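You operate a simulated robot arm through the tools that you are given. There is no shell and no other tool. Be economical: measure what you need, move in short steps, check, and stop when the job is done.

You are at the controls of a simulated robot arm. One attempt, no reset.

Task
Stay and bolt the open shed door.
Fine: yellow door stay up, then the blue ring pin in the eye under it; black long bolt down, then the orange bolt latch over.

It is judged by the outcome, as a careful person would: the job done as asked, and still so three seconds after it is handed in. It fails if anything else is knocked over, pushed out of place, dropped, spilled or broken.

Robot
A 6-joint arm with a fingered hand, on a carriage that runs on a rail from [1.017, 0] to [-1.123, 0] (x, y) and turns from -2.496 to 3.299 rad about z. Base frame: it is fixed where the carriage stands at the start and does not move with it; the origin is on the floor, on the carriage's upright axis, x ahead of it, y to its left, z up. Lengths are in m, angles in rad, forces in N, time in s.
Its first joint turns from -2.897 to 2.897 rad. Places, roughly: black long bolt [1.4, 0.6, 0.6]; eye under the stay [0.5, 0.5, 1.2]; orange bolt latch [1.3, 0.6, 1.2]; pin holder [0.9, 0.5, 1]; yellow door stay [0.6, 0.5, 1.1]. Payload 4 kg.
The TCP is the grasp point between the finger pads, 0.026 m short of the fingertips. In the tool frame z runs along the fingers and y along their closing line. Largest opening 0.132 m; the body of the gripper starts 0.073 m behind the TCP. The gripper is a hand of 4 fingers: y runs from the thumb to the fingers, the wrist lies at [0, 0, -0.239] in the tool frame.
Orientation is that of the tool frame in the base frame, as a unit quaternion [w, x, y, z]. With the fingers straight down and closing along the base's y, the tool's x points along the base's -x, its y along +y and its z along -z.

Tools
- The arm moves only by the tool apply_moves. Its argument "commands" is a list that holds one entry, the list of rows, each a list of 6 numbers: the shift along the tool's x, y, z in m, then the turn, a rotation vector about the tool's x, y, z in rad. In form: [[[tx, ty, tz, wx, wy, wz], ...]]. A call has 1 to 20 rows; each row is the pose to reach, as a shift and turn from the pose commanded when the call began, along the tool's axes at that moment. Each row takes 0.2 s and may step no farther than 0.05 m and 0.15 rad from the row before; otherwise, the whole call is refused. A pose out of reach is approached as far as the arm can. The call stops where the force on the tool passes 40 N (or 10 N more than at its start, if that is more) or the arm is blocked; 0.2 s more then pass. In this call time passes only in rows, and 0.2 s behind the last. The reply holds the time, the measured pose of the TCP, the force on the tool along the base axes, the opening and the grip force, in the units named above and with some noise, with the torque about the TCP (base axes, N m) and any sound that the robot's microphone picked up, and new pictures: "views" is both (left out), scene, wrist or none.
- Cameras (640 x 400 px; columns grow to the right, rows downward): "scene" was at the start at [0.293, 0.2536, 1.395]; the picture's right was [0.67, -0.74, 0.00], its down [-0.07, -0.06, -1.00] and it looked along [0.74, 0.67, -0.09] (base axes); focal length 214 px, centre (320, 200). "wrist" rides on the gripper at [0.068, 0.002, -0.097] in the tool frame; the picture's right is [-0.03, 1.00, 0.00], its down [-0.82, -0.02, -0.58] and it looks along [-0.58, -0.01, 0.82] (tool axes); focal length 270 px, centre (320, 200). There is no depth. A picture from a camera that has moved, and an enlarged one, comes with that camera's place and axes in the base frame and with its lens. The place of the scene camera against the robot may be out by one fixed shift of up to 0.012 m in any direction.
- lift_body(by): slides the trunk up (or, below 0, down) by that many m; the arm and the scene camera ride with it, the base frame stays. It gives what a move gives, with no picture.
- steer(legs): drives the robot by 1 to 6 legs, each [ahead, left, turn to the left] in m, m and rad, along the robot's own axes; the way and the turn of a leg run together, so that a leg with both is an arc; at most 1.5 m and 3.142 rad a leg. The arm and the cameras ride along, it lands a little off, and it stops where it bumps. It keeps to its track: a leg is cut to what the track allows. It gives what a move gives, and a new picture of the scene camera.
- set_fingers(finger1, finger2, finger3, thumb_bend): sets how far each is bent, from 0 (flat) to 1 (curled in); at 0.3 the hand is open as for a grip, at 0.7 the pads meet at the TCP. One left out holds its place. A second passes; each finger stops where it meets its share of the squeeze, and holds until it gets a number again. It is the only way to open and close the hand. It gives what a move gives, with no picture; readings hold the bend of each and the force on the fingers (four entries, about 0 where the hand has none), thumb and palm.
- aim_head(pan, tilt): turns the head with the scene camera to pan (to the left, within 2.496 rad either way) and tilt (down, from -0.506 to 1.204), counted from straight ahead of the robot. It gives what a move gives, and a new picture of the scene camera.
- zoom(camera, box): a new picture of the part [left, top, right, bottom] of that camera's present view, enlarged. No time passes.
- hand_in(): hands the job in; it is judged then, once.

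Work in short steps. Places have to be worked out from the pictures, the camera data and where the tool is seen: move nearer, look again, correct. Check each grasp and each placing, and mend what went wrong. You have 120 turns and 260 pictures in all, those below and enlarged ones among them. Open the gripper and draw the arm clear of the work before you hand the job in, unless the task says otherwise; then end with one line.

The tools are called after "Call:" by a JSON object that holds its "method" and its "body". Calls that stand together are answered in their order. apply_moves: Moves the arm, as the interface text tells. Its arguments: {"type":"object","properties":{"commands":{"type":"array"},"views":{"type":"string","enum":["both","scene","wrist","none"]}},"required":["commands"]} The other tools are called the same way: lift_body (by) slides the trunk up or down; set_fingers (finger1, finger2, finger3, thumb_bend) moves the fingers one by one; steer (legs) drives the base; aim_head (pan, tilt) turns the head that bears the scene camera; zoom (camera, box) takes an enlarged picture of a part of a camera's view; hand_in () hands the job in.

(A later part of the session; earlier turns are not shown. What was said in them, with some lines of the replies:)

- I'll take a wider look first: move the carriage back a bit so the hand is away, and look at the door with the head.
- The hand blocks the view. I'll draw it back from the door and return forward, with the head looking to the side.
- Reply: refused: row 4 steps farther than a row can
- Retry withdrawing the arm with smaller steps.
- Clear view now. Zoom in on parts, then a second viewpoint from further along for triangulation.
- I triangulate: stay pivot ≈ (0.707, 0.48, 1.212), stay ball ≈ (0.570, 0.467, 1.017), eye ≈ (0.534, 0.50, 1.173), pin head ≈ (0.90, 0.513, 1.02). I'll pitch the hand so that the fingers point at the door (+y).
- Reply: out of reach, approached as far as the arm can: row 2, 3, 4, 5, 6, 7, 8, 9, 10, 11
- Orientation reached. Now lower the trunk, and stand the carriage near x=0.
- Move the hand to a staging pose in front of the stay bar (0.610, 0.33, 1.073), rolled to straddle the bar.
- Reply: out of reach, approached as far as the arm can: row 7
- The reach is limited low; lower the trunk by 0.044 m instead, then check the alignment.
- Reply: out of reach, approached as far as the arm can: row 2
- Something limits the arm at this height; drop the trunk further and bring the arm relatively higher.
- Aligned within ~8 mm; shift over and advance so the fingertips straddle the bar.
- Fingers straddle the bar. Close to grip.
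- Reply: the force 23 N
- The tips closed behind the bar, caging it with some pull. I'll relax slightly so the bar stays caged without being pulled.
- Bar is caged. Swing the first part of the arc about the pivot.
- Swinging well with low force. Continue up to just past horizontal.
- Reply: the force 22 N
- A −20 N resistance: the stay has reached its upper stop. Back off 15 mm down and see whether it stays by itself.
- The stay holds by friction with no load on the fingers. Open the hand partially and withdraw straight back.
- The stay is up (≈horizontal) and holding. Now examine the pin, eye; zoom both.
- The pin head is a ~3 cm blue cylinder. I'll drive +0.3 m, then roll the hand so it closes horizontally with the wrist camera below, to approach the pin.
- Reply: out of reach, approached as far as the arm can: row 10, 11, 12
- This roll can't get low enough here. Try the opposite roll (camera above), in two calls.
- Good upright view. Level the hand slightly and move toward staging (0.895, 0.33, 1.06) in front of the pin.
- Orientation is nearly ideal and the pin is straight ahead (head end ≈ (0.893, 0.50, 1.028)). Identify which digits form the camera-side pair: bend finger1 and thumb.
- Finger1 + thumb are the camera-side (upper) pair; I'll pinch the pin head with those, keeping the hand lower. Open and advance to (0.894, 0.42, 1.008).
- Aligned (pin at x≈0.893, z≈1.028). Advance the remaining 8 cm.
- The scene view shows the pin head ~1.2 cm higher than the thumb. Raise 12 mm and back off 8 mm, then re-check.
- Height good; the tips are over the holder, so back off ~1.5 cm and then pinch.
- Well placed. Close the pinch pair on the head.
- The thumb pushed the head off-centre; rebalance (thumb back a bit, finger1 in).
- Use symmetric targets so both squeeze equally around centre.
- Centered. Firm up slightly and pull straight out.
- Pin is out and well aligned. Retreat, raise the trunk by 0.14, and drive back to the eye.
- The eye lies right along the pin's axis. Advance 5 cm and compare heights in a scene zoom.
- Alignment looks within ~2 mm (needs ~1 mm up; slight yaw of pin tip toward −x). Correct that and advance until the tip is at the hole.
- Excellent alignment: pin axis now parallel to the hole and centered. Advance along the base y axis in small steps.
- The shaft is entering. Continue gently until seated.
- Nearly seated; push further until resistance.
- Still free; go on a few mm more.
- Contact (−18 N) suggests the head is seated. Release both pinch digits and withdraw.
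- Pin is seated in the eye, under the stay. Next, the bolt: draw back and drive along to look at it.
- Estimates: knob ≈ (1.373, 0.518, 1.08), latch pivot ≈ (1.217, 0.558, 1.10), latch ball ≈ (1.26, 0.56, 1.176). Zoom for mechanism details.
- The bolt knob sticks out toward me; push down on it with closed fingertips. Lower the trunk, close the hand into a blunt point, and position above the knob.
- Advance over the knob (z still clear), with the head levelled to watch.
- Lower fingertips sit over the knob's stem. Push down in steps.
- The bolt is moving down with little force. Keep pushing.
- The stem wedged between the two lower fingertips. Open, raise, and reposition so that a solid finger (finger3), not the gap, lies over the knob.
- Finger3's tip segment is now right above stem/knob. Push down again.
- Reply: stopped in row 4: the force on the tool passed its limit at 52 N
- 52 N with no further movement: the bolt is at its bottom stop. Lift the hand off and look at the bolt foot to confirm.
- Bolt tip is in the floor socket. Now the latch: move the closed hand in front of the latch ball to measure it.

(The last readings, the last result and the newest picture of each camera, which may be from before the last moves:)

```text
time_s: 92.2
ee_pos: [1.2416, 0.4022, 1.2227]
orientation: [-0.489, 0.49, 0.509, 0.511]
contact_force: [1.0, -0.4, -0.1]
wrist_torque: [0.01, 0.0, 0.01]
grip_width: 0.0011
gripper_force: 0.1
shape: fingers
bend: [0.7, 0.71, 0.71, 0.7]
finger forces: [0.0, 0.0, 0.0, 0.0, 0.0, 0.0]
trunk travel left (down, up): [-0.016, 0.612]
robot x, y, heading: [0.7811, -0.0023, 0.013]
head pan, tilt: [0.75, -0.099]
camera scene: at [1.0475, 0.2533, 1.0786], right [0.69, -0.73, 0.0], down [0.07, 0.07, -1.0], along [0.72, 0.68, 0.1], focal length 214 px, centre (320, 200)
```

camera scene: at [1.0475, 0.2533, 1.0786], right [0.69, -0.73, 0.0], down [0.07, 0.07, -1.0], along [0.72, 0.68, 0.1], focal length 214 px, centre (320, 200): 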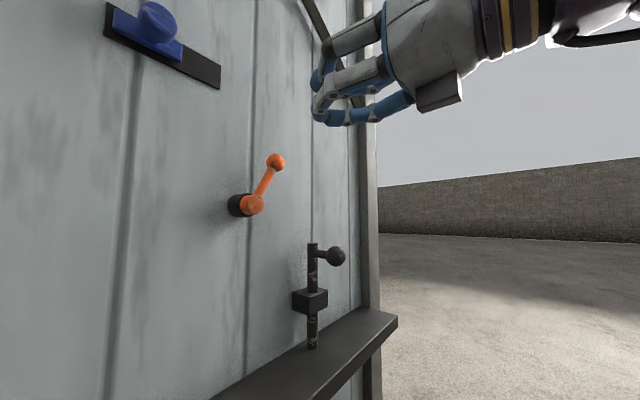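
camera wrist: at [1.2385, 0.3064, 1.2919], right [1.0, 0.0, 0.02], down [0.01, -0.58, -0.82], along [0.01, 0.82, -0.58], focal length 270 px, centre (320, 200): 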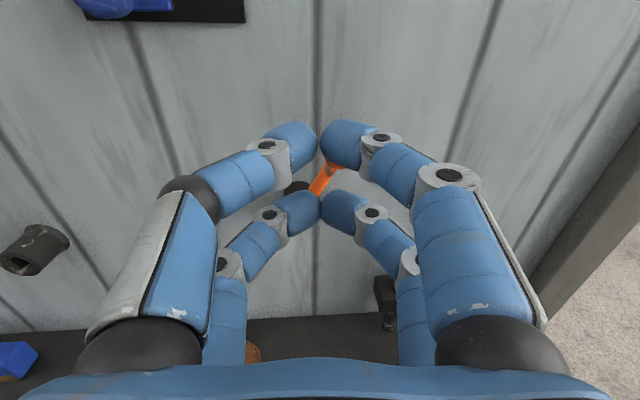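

Raise slightly and advance above the latch ball (tips to y≈0.56).

Call:
{"method": "apply_moves", "body": {"commands": [[[0.012, 0.002, 0.04, 0, 0, 0], [0.014, 0.004, 0.08, 0, 0, 0], [0.014, 0.005, 0.12, 0, 0, 0], [0.014, 0.005, 0.145, 0, 0, 0]]]}}

Call:
{"method": "zoom", "body": {"camera": "scene", "box": [200, 80, 392, 200]}}

```text
time_s: 93.2
ee_pos: [1.244, 0.5464, 1.2371]
orientation: [-0.489, 0.489, 0.51, 0.511]
contact_force: [0.6, -0.2, 1.0]
wrist_torque: [-0.01, -0.01, 0.0]
grip_width: 0.0013
gripper_force: 0.1
shape: fingers
bend: [0.7, 0.71, 0.71, 0.7]
finger forces: [0.0, 0.0, 0.0, 0.1, 0.1, 0.0]
trunk travel left (down, up): [-0.016, 0.612]
robot x, y, heading: [0.7839, 0.0014, 0.008]
head pan, tilt: [0.75, -0.099]
camera scene: at [1.0475, 0.2532, 1.0787], right [0.69, -0.73, 0.0], down [0.07, 0.07, -0.99], along [0.72, 0.68, 0.1], focal length 214 px, centre (320, 200)
camera wrist: at [1.243, 0.4506, 1.3066], right [1.0, 0.0, 0.02], down [0.01, -0.58, -0.82], along [0.01, 0.82, -0.58], focal length 270 px, centre (320, 200)
```

scene: 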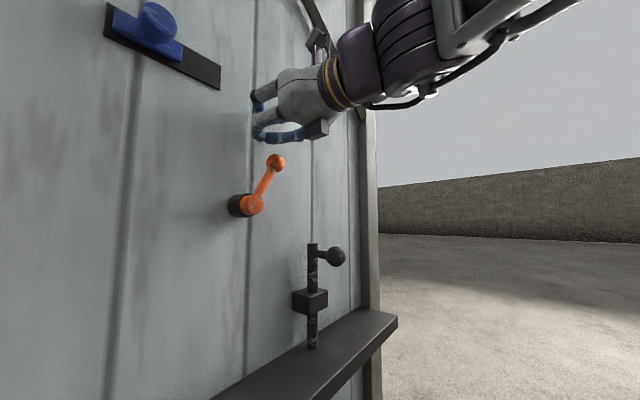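
wrist: 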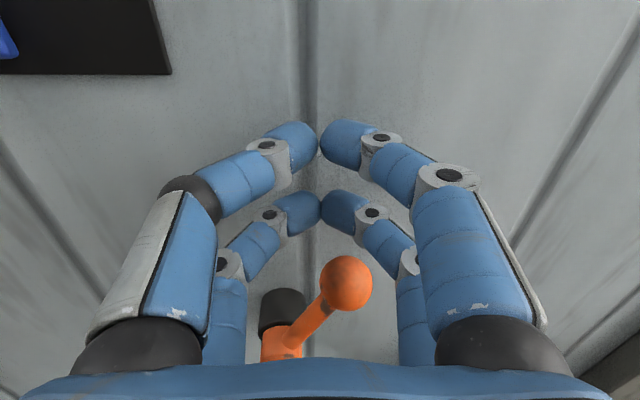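

```text
3.33 times, centred on (296, 140) of scene
camera zoom: at [1.0475, 0.2532, 1.0787], right [0.69, -0.73, 0.0], down [0.07, 0.07, -0.99], along [0.72, 0.68, 0.1], focal length 715 px, centre (400, 400)
```

zoom: 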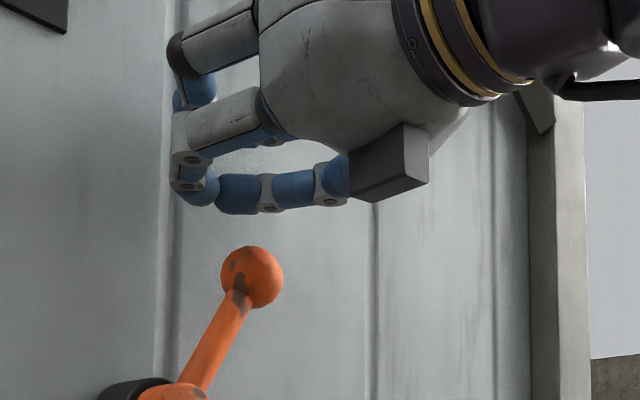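

Ball at ≈(1.26, 0.553, 1.175). Back off 8 mm, press down and follow the arc partway.

Call:
{"method": "apply_moves", "body": {"commands": [[[-0.018, 0.0, -0.008, 0, 0, 0], [-0.03, 0.01, -0.008, 0, 0, 0], [-0.042, 0.02, -0.008, 0, 0, 0], [-0.05, 0.028, -0.008, 0, 0, 0], [-0.06, 0.034, -0.008, 0, 0, 0]]]}}

Call:
{"method": "zoom", "body": {"camera": "scene", "box": [200, 120, 392, 240]}}

```text
time_s: 94.4
ee_pos: [1.2821, 0.5374, 1.1779]
orientation: [-0.49, 0.489, 0.51, 0.51]
contact_force: [-0.6, -0.4, 0.7]
wrist_torque: [0.03, 0.01, 0.02]
grip_width: 0.0015
gripper_force: 0.2
shape: fingers
bend: [0.7, 0.71, 0.72, 0.7]
finger forces: [0.0, 0.1, 0.1, 0.0, 0.1, 0.0]
trunk travel left (down, up): [-0.016, 0.612]
robot x, y, heading: [0.7808, -0.0052, 0.006]
head pan, tilt: [0.75, -0.099]
camera scene: at [1.0474, 0.2533, 1.0786], right [0.69, -0.73, 0.0], down [0.07, 0.07, -1.0], along [0.72, 0.68, 0.1], focal length 214 px, centre (320, 200)
camera wrist: at [1.2805, 0.4419, 1.2472], right [1.0, 0.0, 0.02], down [0.01, -0.58, -0.82], along [0.01, 0.82, -0.58], focal length 270 px, centre (320, 200)
```

scene: 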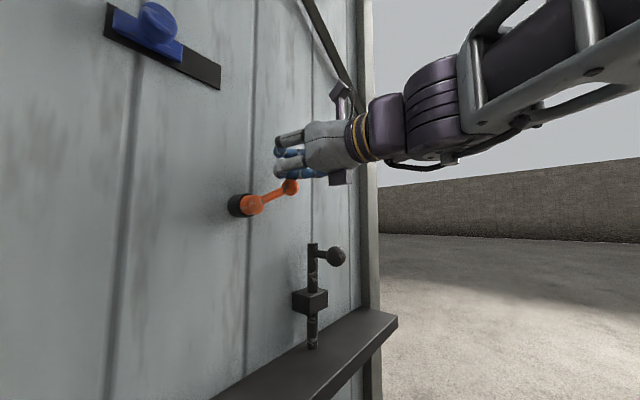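
wrist: 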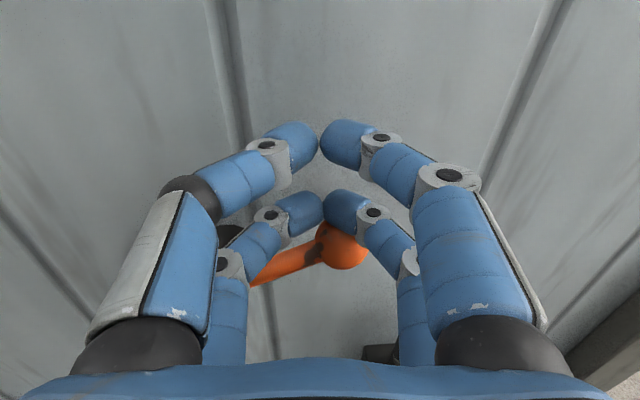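

```text
3.33 times, centred on (296, 180) of scene
camera zoom: at [1.0474, 0.2533, 1.0786], right [0.69, -0.73, 0.0], down [0.07, 0.07, -1.0], along [0.72, 0.68, 0.1], focal length 715 px, centre (400, 267)
```

zoom: 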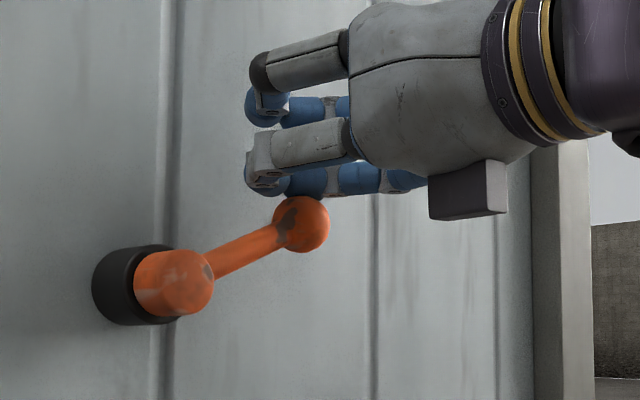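

The latch is swinging over. Continue toward horizontal.

Call:
{"method": "apply_moves", "body": {"commands": [[[-0.012, 0.006, 0, 0, 0, 0], [-0.023, 0.009, 0, 0, 0, 0], [-0.032, 0.01, 0, 0, 0, 0], [-0.04, 0.01, 0, 0, 0, 0]]]}}

Call:
{"method": "zoom", "body": {"camera": "scene", "box": [200, 150, 392, 270]}}

```text
time_s: 95.4
ee_pos: [1.2937, 0.5375, 1.1383]
orientation: [-0.489, 0.489, 0.51, 0.512]
contact_force: [0.2, 0.7, 5.7]
wrist_torque: [0.12, -0.08, 0.03]
grip_width: 0.0014
gripper_force: 3.3
shape: fingers
bend: [0.7, 0.71, 0.72, 0.7]
finger forces: [0.1, 6.9, 0.0, 0.0, 0.0, 0.0]
trunk travel left (down, up): [-0.016, 0.612]
robot x, y, heading: [0.7808, -0.0017, 0.009]
head pan, tilt: [0.75, -0.099]
camera scene: at [1.0475, 0.2532, 1.0788], right [0.69, -0.73, 0.0], down [0.07, 0.07, -0.99], along [0.72, 0.68, 0.1], focal length 214 px, centre (320, 200)
camera wrist: at [1.2919, 0.4412, 1.2089], right [1.0, 0.0, 0.02], down [0.01, -0.58, -0.82], along [0.01, 0.82, -0.58], focal length 270 px, centre (320, 200)
```

scene: 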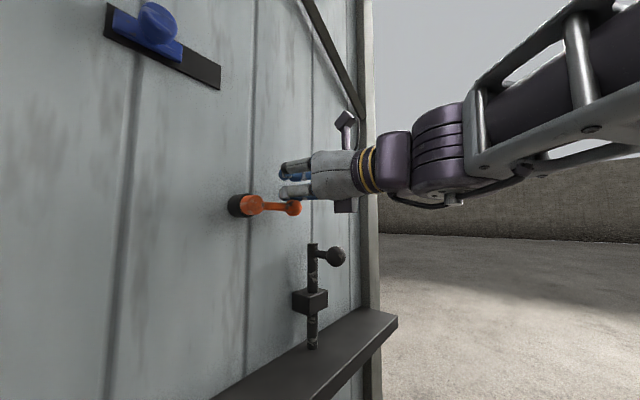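
wrist: 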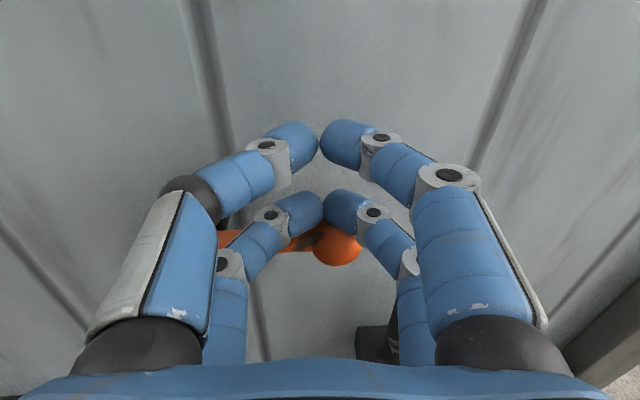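

```text
3.33 times, centred on (296, 210) of scene
camera zoom: at [1.0475, 0.2532, 1.0788], right [0.69, -0.73, 0.0], down [0.07, 0.07, -0.99], along [0.72, 0.68, 0.1], focal length 715 px, centre (400, 167)
```

zoom: 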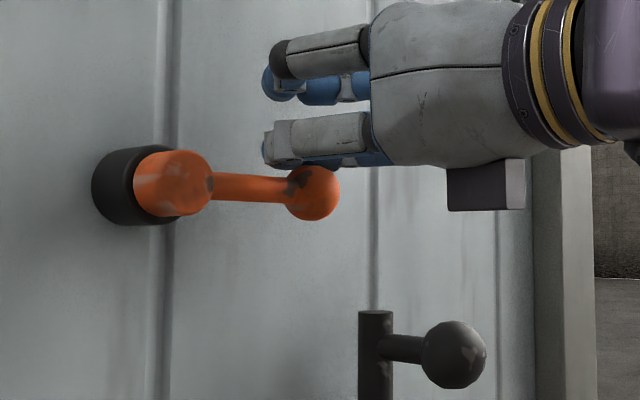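

Almost horizontal, 6 N. Continue gently to find the stop.

Call:
{"method": "apply_moves", "body": {"commands": [[[-0.004, 0, 0, 0, 0, 0], [-0.008, 0, 0, 0, 0, 0], [-0.012, -0.001, 0, 0, 0, 0]]], "views": "none"}}

Call:
{"method": "zoom", "body": {"camera": "scene", "box": [200, 150, 392, 270]}}

```text
time_s: 96.2
ee_pos: [1.2923, 0.5358, 1.1385]
orientation: [-0.491, 0.484, 0.507, 0.517]
contact_force: [0.0, 1.6, 13.8]
wrist_torque: [0.29, -0.17, 0.0]
grip_width: 0.0013
gripper_force: 6.7
shape: fingers
bend: [0.7, 0.71, 0.72, 0.7]
finger forces: [0.0, 13.3, 0.2, 0.1, 0.1, 0.1]
trunk travel left (down, up): [-0.016, 0.612]
robot x, y, heading: [0.7811, -0.0029, 0.004]
head pan, tilt: [0.75, -0.099]
stopped in row 3: the force on the tool passed its limit at 43 N (the readings are from after the stop); the commanded pose is now the measured one
```

```text
3.33 times, centred on (296, 210) of scene
camera zoom: at [1.0473, 0.2532, 1.0787], right [0.69, -0.73, 0.0], down [0.07, 0.07, -0.99], along [0.72, 0.68, 0.1], focal length 715 px, centre (400, 167)
```

zoom: 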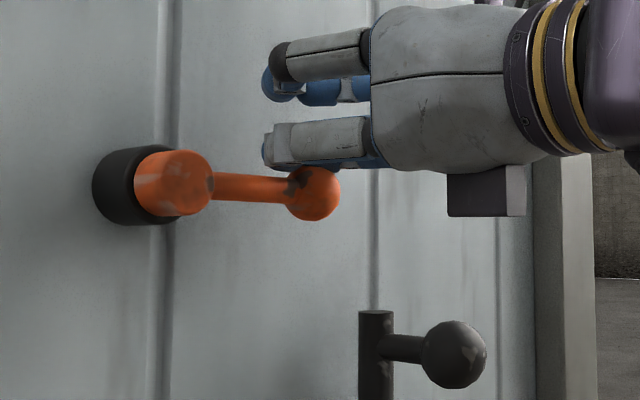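

The latch is at its stop, horizontal toward the bolt. Lift off, withdraw, and check that everything holds.

Call:
{"method": "apply_moves", "body": {"commands": [[[0.025, 0, 0, 0, 0, 0], [0.03, 0, -0.04, 0, 0, 0], [0.03, 0, -0.09, 0, 0, 0], [0.03, 0, -0.14, 0, 0, 0], [0.03, 0, -0.19, 0, 0, 0], [0.03, 0, -0.24, 0, 0, 0]]]}}

Call:
{"method": "set_fingers", "body": {"finger1": 0.3, "finger2": 0.3, "finger3": 0.3, "thumb_bend": 0.3}}

Call:
{"method": "steer", "body": {"legs": [[-0.75, 0, 0]]}}

Call:
{"method": "zoom", "body": {"camera": "scene", "box": [280, 60, 480, 260]}}

```text
time_s: 97.6
ee_pos: [1.289, 0.2945, 1.1618]
orientation: [-0.491, 0.486, 0.508, 0.515]
contact_force: [-1.0, -0.1, -0.2]
wrist_torque: [0.02, -0.01, -0.03]
grip_width: 0.0011
gripper_force: 0.2
shape: fingers
bend: [0.7, 0.71, 0.72, 0.7]
finger forces: [0.1, 0.0, 0.0, 0.0, 0.0, 0.0]
trunk travel left (down, up): [-0.016, 0.612]
robot x, y, heading: [0.7839, 0.0007, 0.006]
head pan, tilt: [0.75, -0.099]
camera scene: at [1.0475, 0.2534, 1.0787], right [0.69, -0.73, 0.0], down [0.07, 0.07, -1.0], along [0.72, 0.68, 0.1], focal length 214 px, centre (320, 200)
camera wrist: at [1.2877, 0.1982, 1.2311], right [1.0, 0.0, 0.02], down [0.02, -0.57, -0.82], along [0.01, 0.82, -0.57], focal length 270 px, centre (320, 200)
```

scene: 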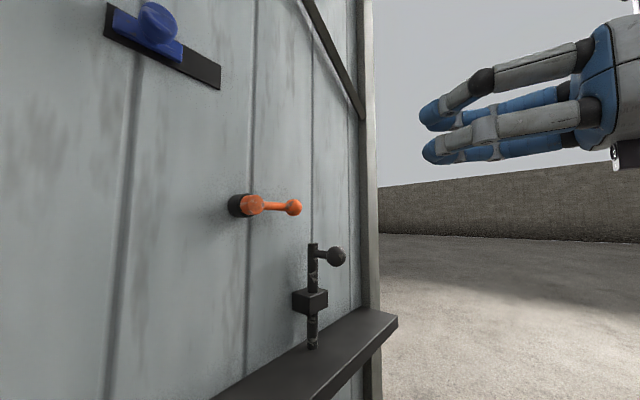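
wrist: 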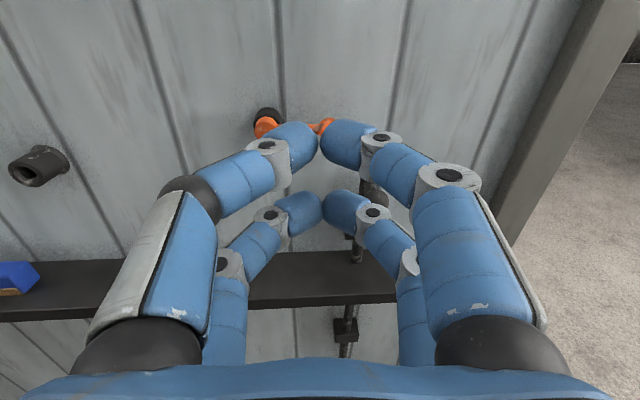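

```text
time_s: 98.6
ee_pos: [1.2898, 0.2953, 1.1623]
orientation: [-0.491, 0.485, 0.508, 0.514]
contact_force: [-0.6, 0.2, 0.4]
wrist_torque: [-0.01, -0.01, 0.0]
grip_width: 0.1324
gripper_force: 0.1
shape: fingers
bend: [0.3, 0.3, 0.3, 0.3]
finger forces: [0.0, 0.0, 0.1, 0.1, 0.1, 0.1]
trunk travel left (down, up): [-0.016, 0.612]
robot x, y, heading: [0.7849, -0.0006, 0.008]
head pan, tilt: [0.75, -0.099]
```

```text
time_s: 102.7
ee_pos: [0.5309, 0.2964, 1.1624]
orientation: [-0.492, 0.485, 0.509, 0.513]
contact_force: [-0.4, -0.4, -0.6]
wrist_torque: [-0.01, 0.0, -0.03]
grip_width: 0.1322
gripper_force: 0.2
shape: fingers
bend: [0.3, 0.3, 0.3, 0.3]
finger forces: [0.0, 0.1, 0.1, 0.1, 0.0, 0.0]
trunk travel left (down, up): [-0.016, 0.612]
robot x, y, heading: [0.0211, 0.0022, 0.006]
head pan, tilt: [0.75, -0.099]
camera scene: at [0.2882, 0.2539, 1.0787], right [0.69, -0.72, 0.0], down [0.07, 0.07, -1.0], along [0.72, 0.69, 0.1], focal length 214 px, centre (320, 200)
```

scene: 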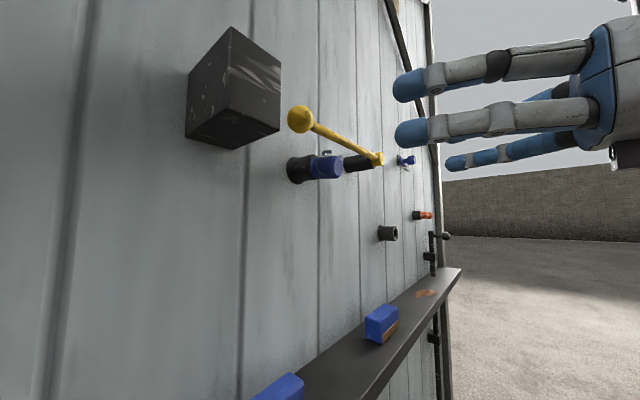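

```text
2.00 times, centred on (380, 160) of scene
camera zoom: at [0.2882, 0.2539, 1.0787], right [0.69, -0.72, 0.0], down [0.07, 0.07, -1.0], along [0.72, 0.69, 0.1], focal length 429 px, centre (200, 280)
```

zoom: 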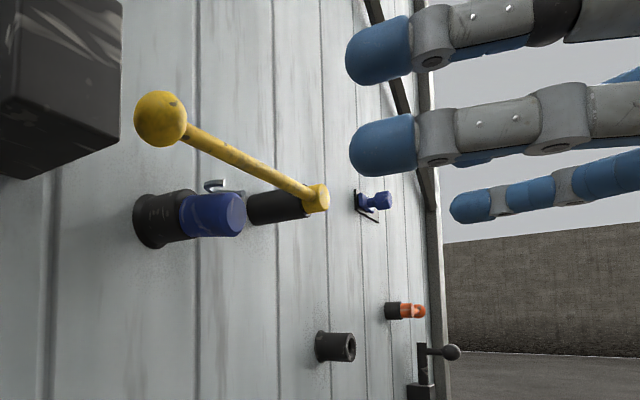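

Everything looks in place; one last close look at the pin and stay before handing in.

Call:
{"method": "zoom", "body": {"camera": "scene", "box": [270, 90, 398, 200]}}

Call:
{"method": "zoom", "body": {"camera": "wrist", "box": [200, 0, 440, 150]}}

```text
3.64 times, centred on (334, 145) of scene
camera zoom: at [0.2882, 0.2539, 1.0787], right [0.69, -0.72, 0.0], down [0.07, 0.07, -1.0], along [0.72, 0.69, 0.1], focal length 780 px, centre (269, 400)
```

zoom: 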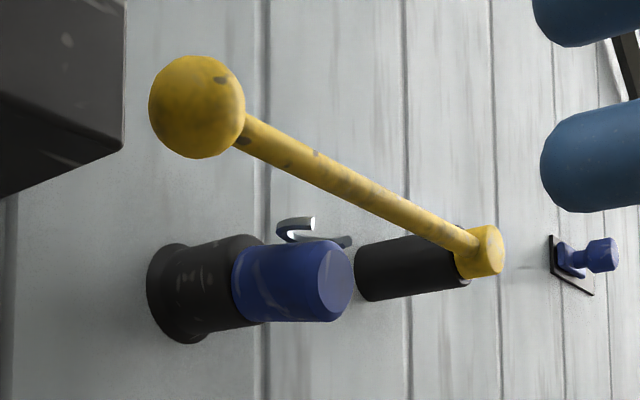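

```text
2.67 times, centred on (320, 75) of wrist
camera zoom: at [0.5288, 0.1998, 1.2311], right [1.0, 0.0, 0.02], down [0.02, -0.57, -0.82], along [0.01, 0.82, -0.57], focal length 721 px, centre (320, 533)
```

zoom: 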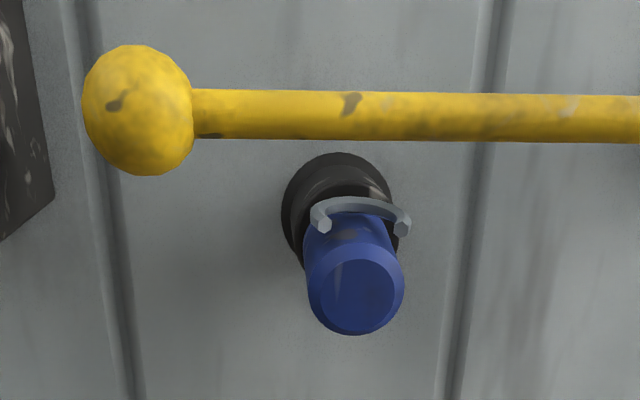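

The pin is fully home, the stay is up, the bolt is down and the latch is over. The hand is open and clear, so I'm handing in.

Call:
{"method": "hand_in", "body": {}}

```text
The job is handed in.
```

The shed door is stayed and bolted, and the job is handed in: yellow stay up, blue ring pin in the eye under it, black bolt down in its floor socket, orange latch swung over to its stop.
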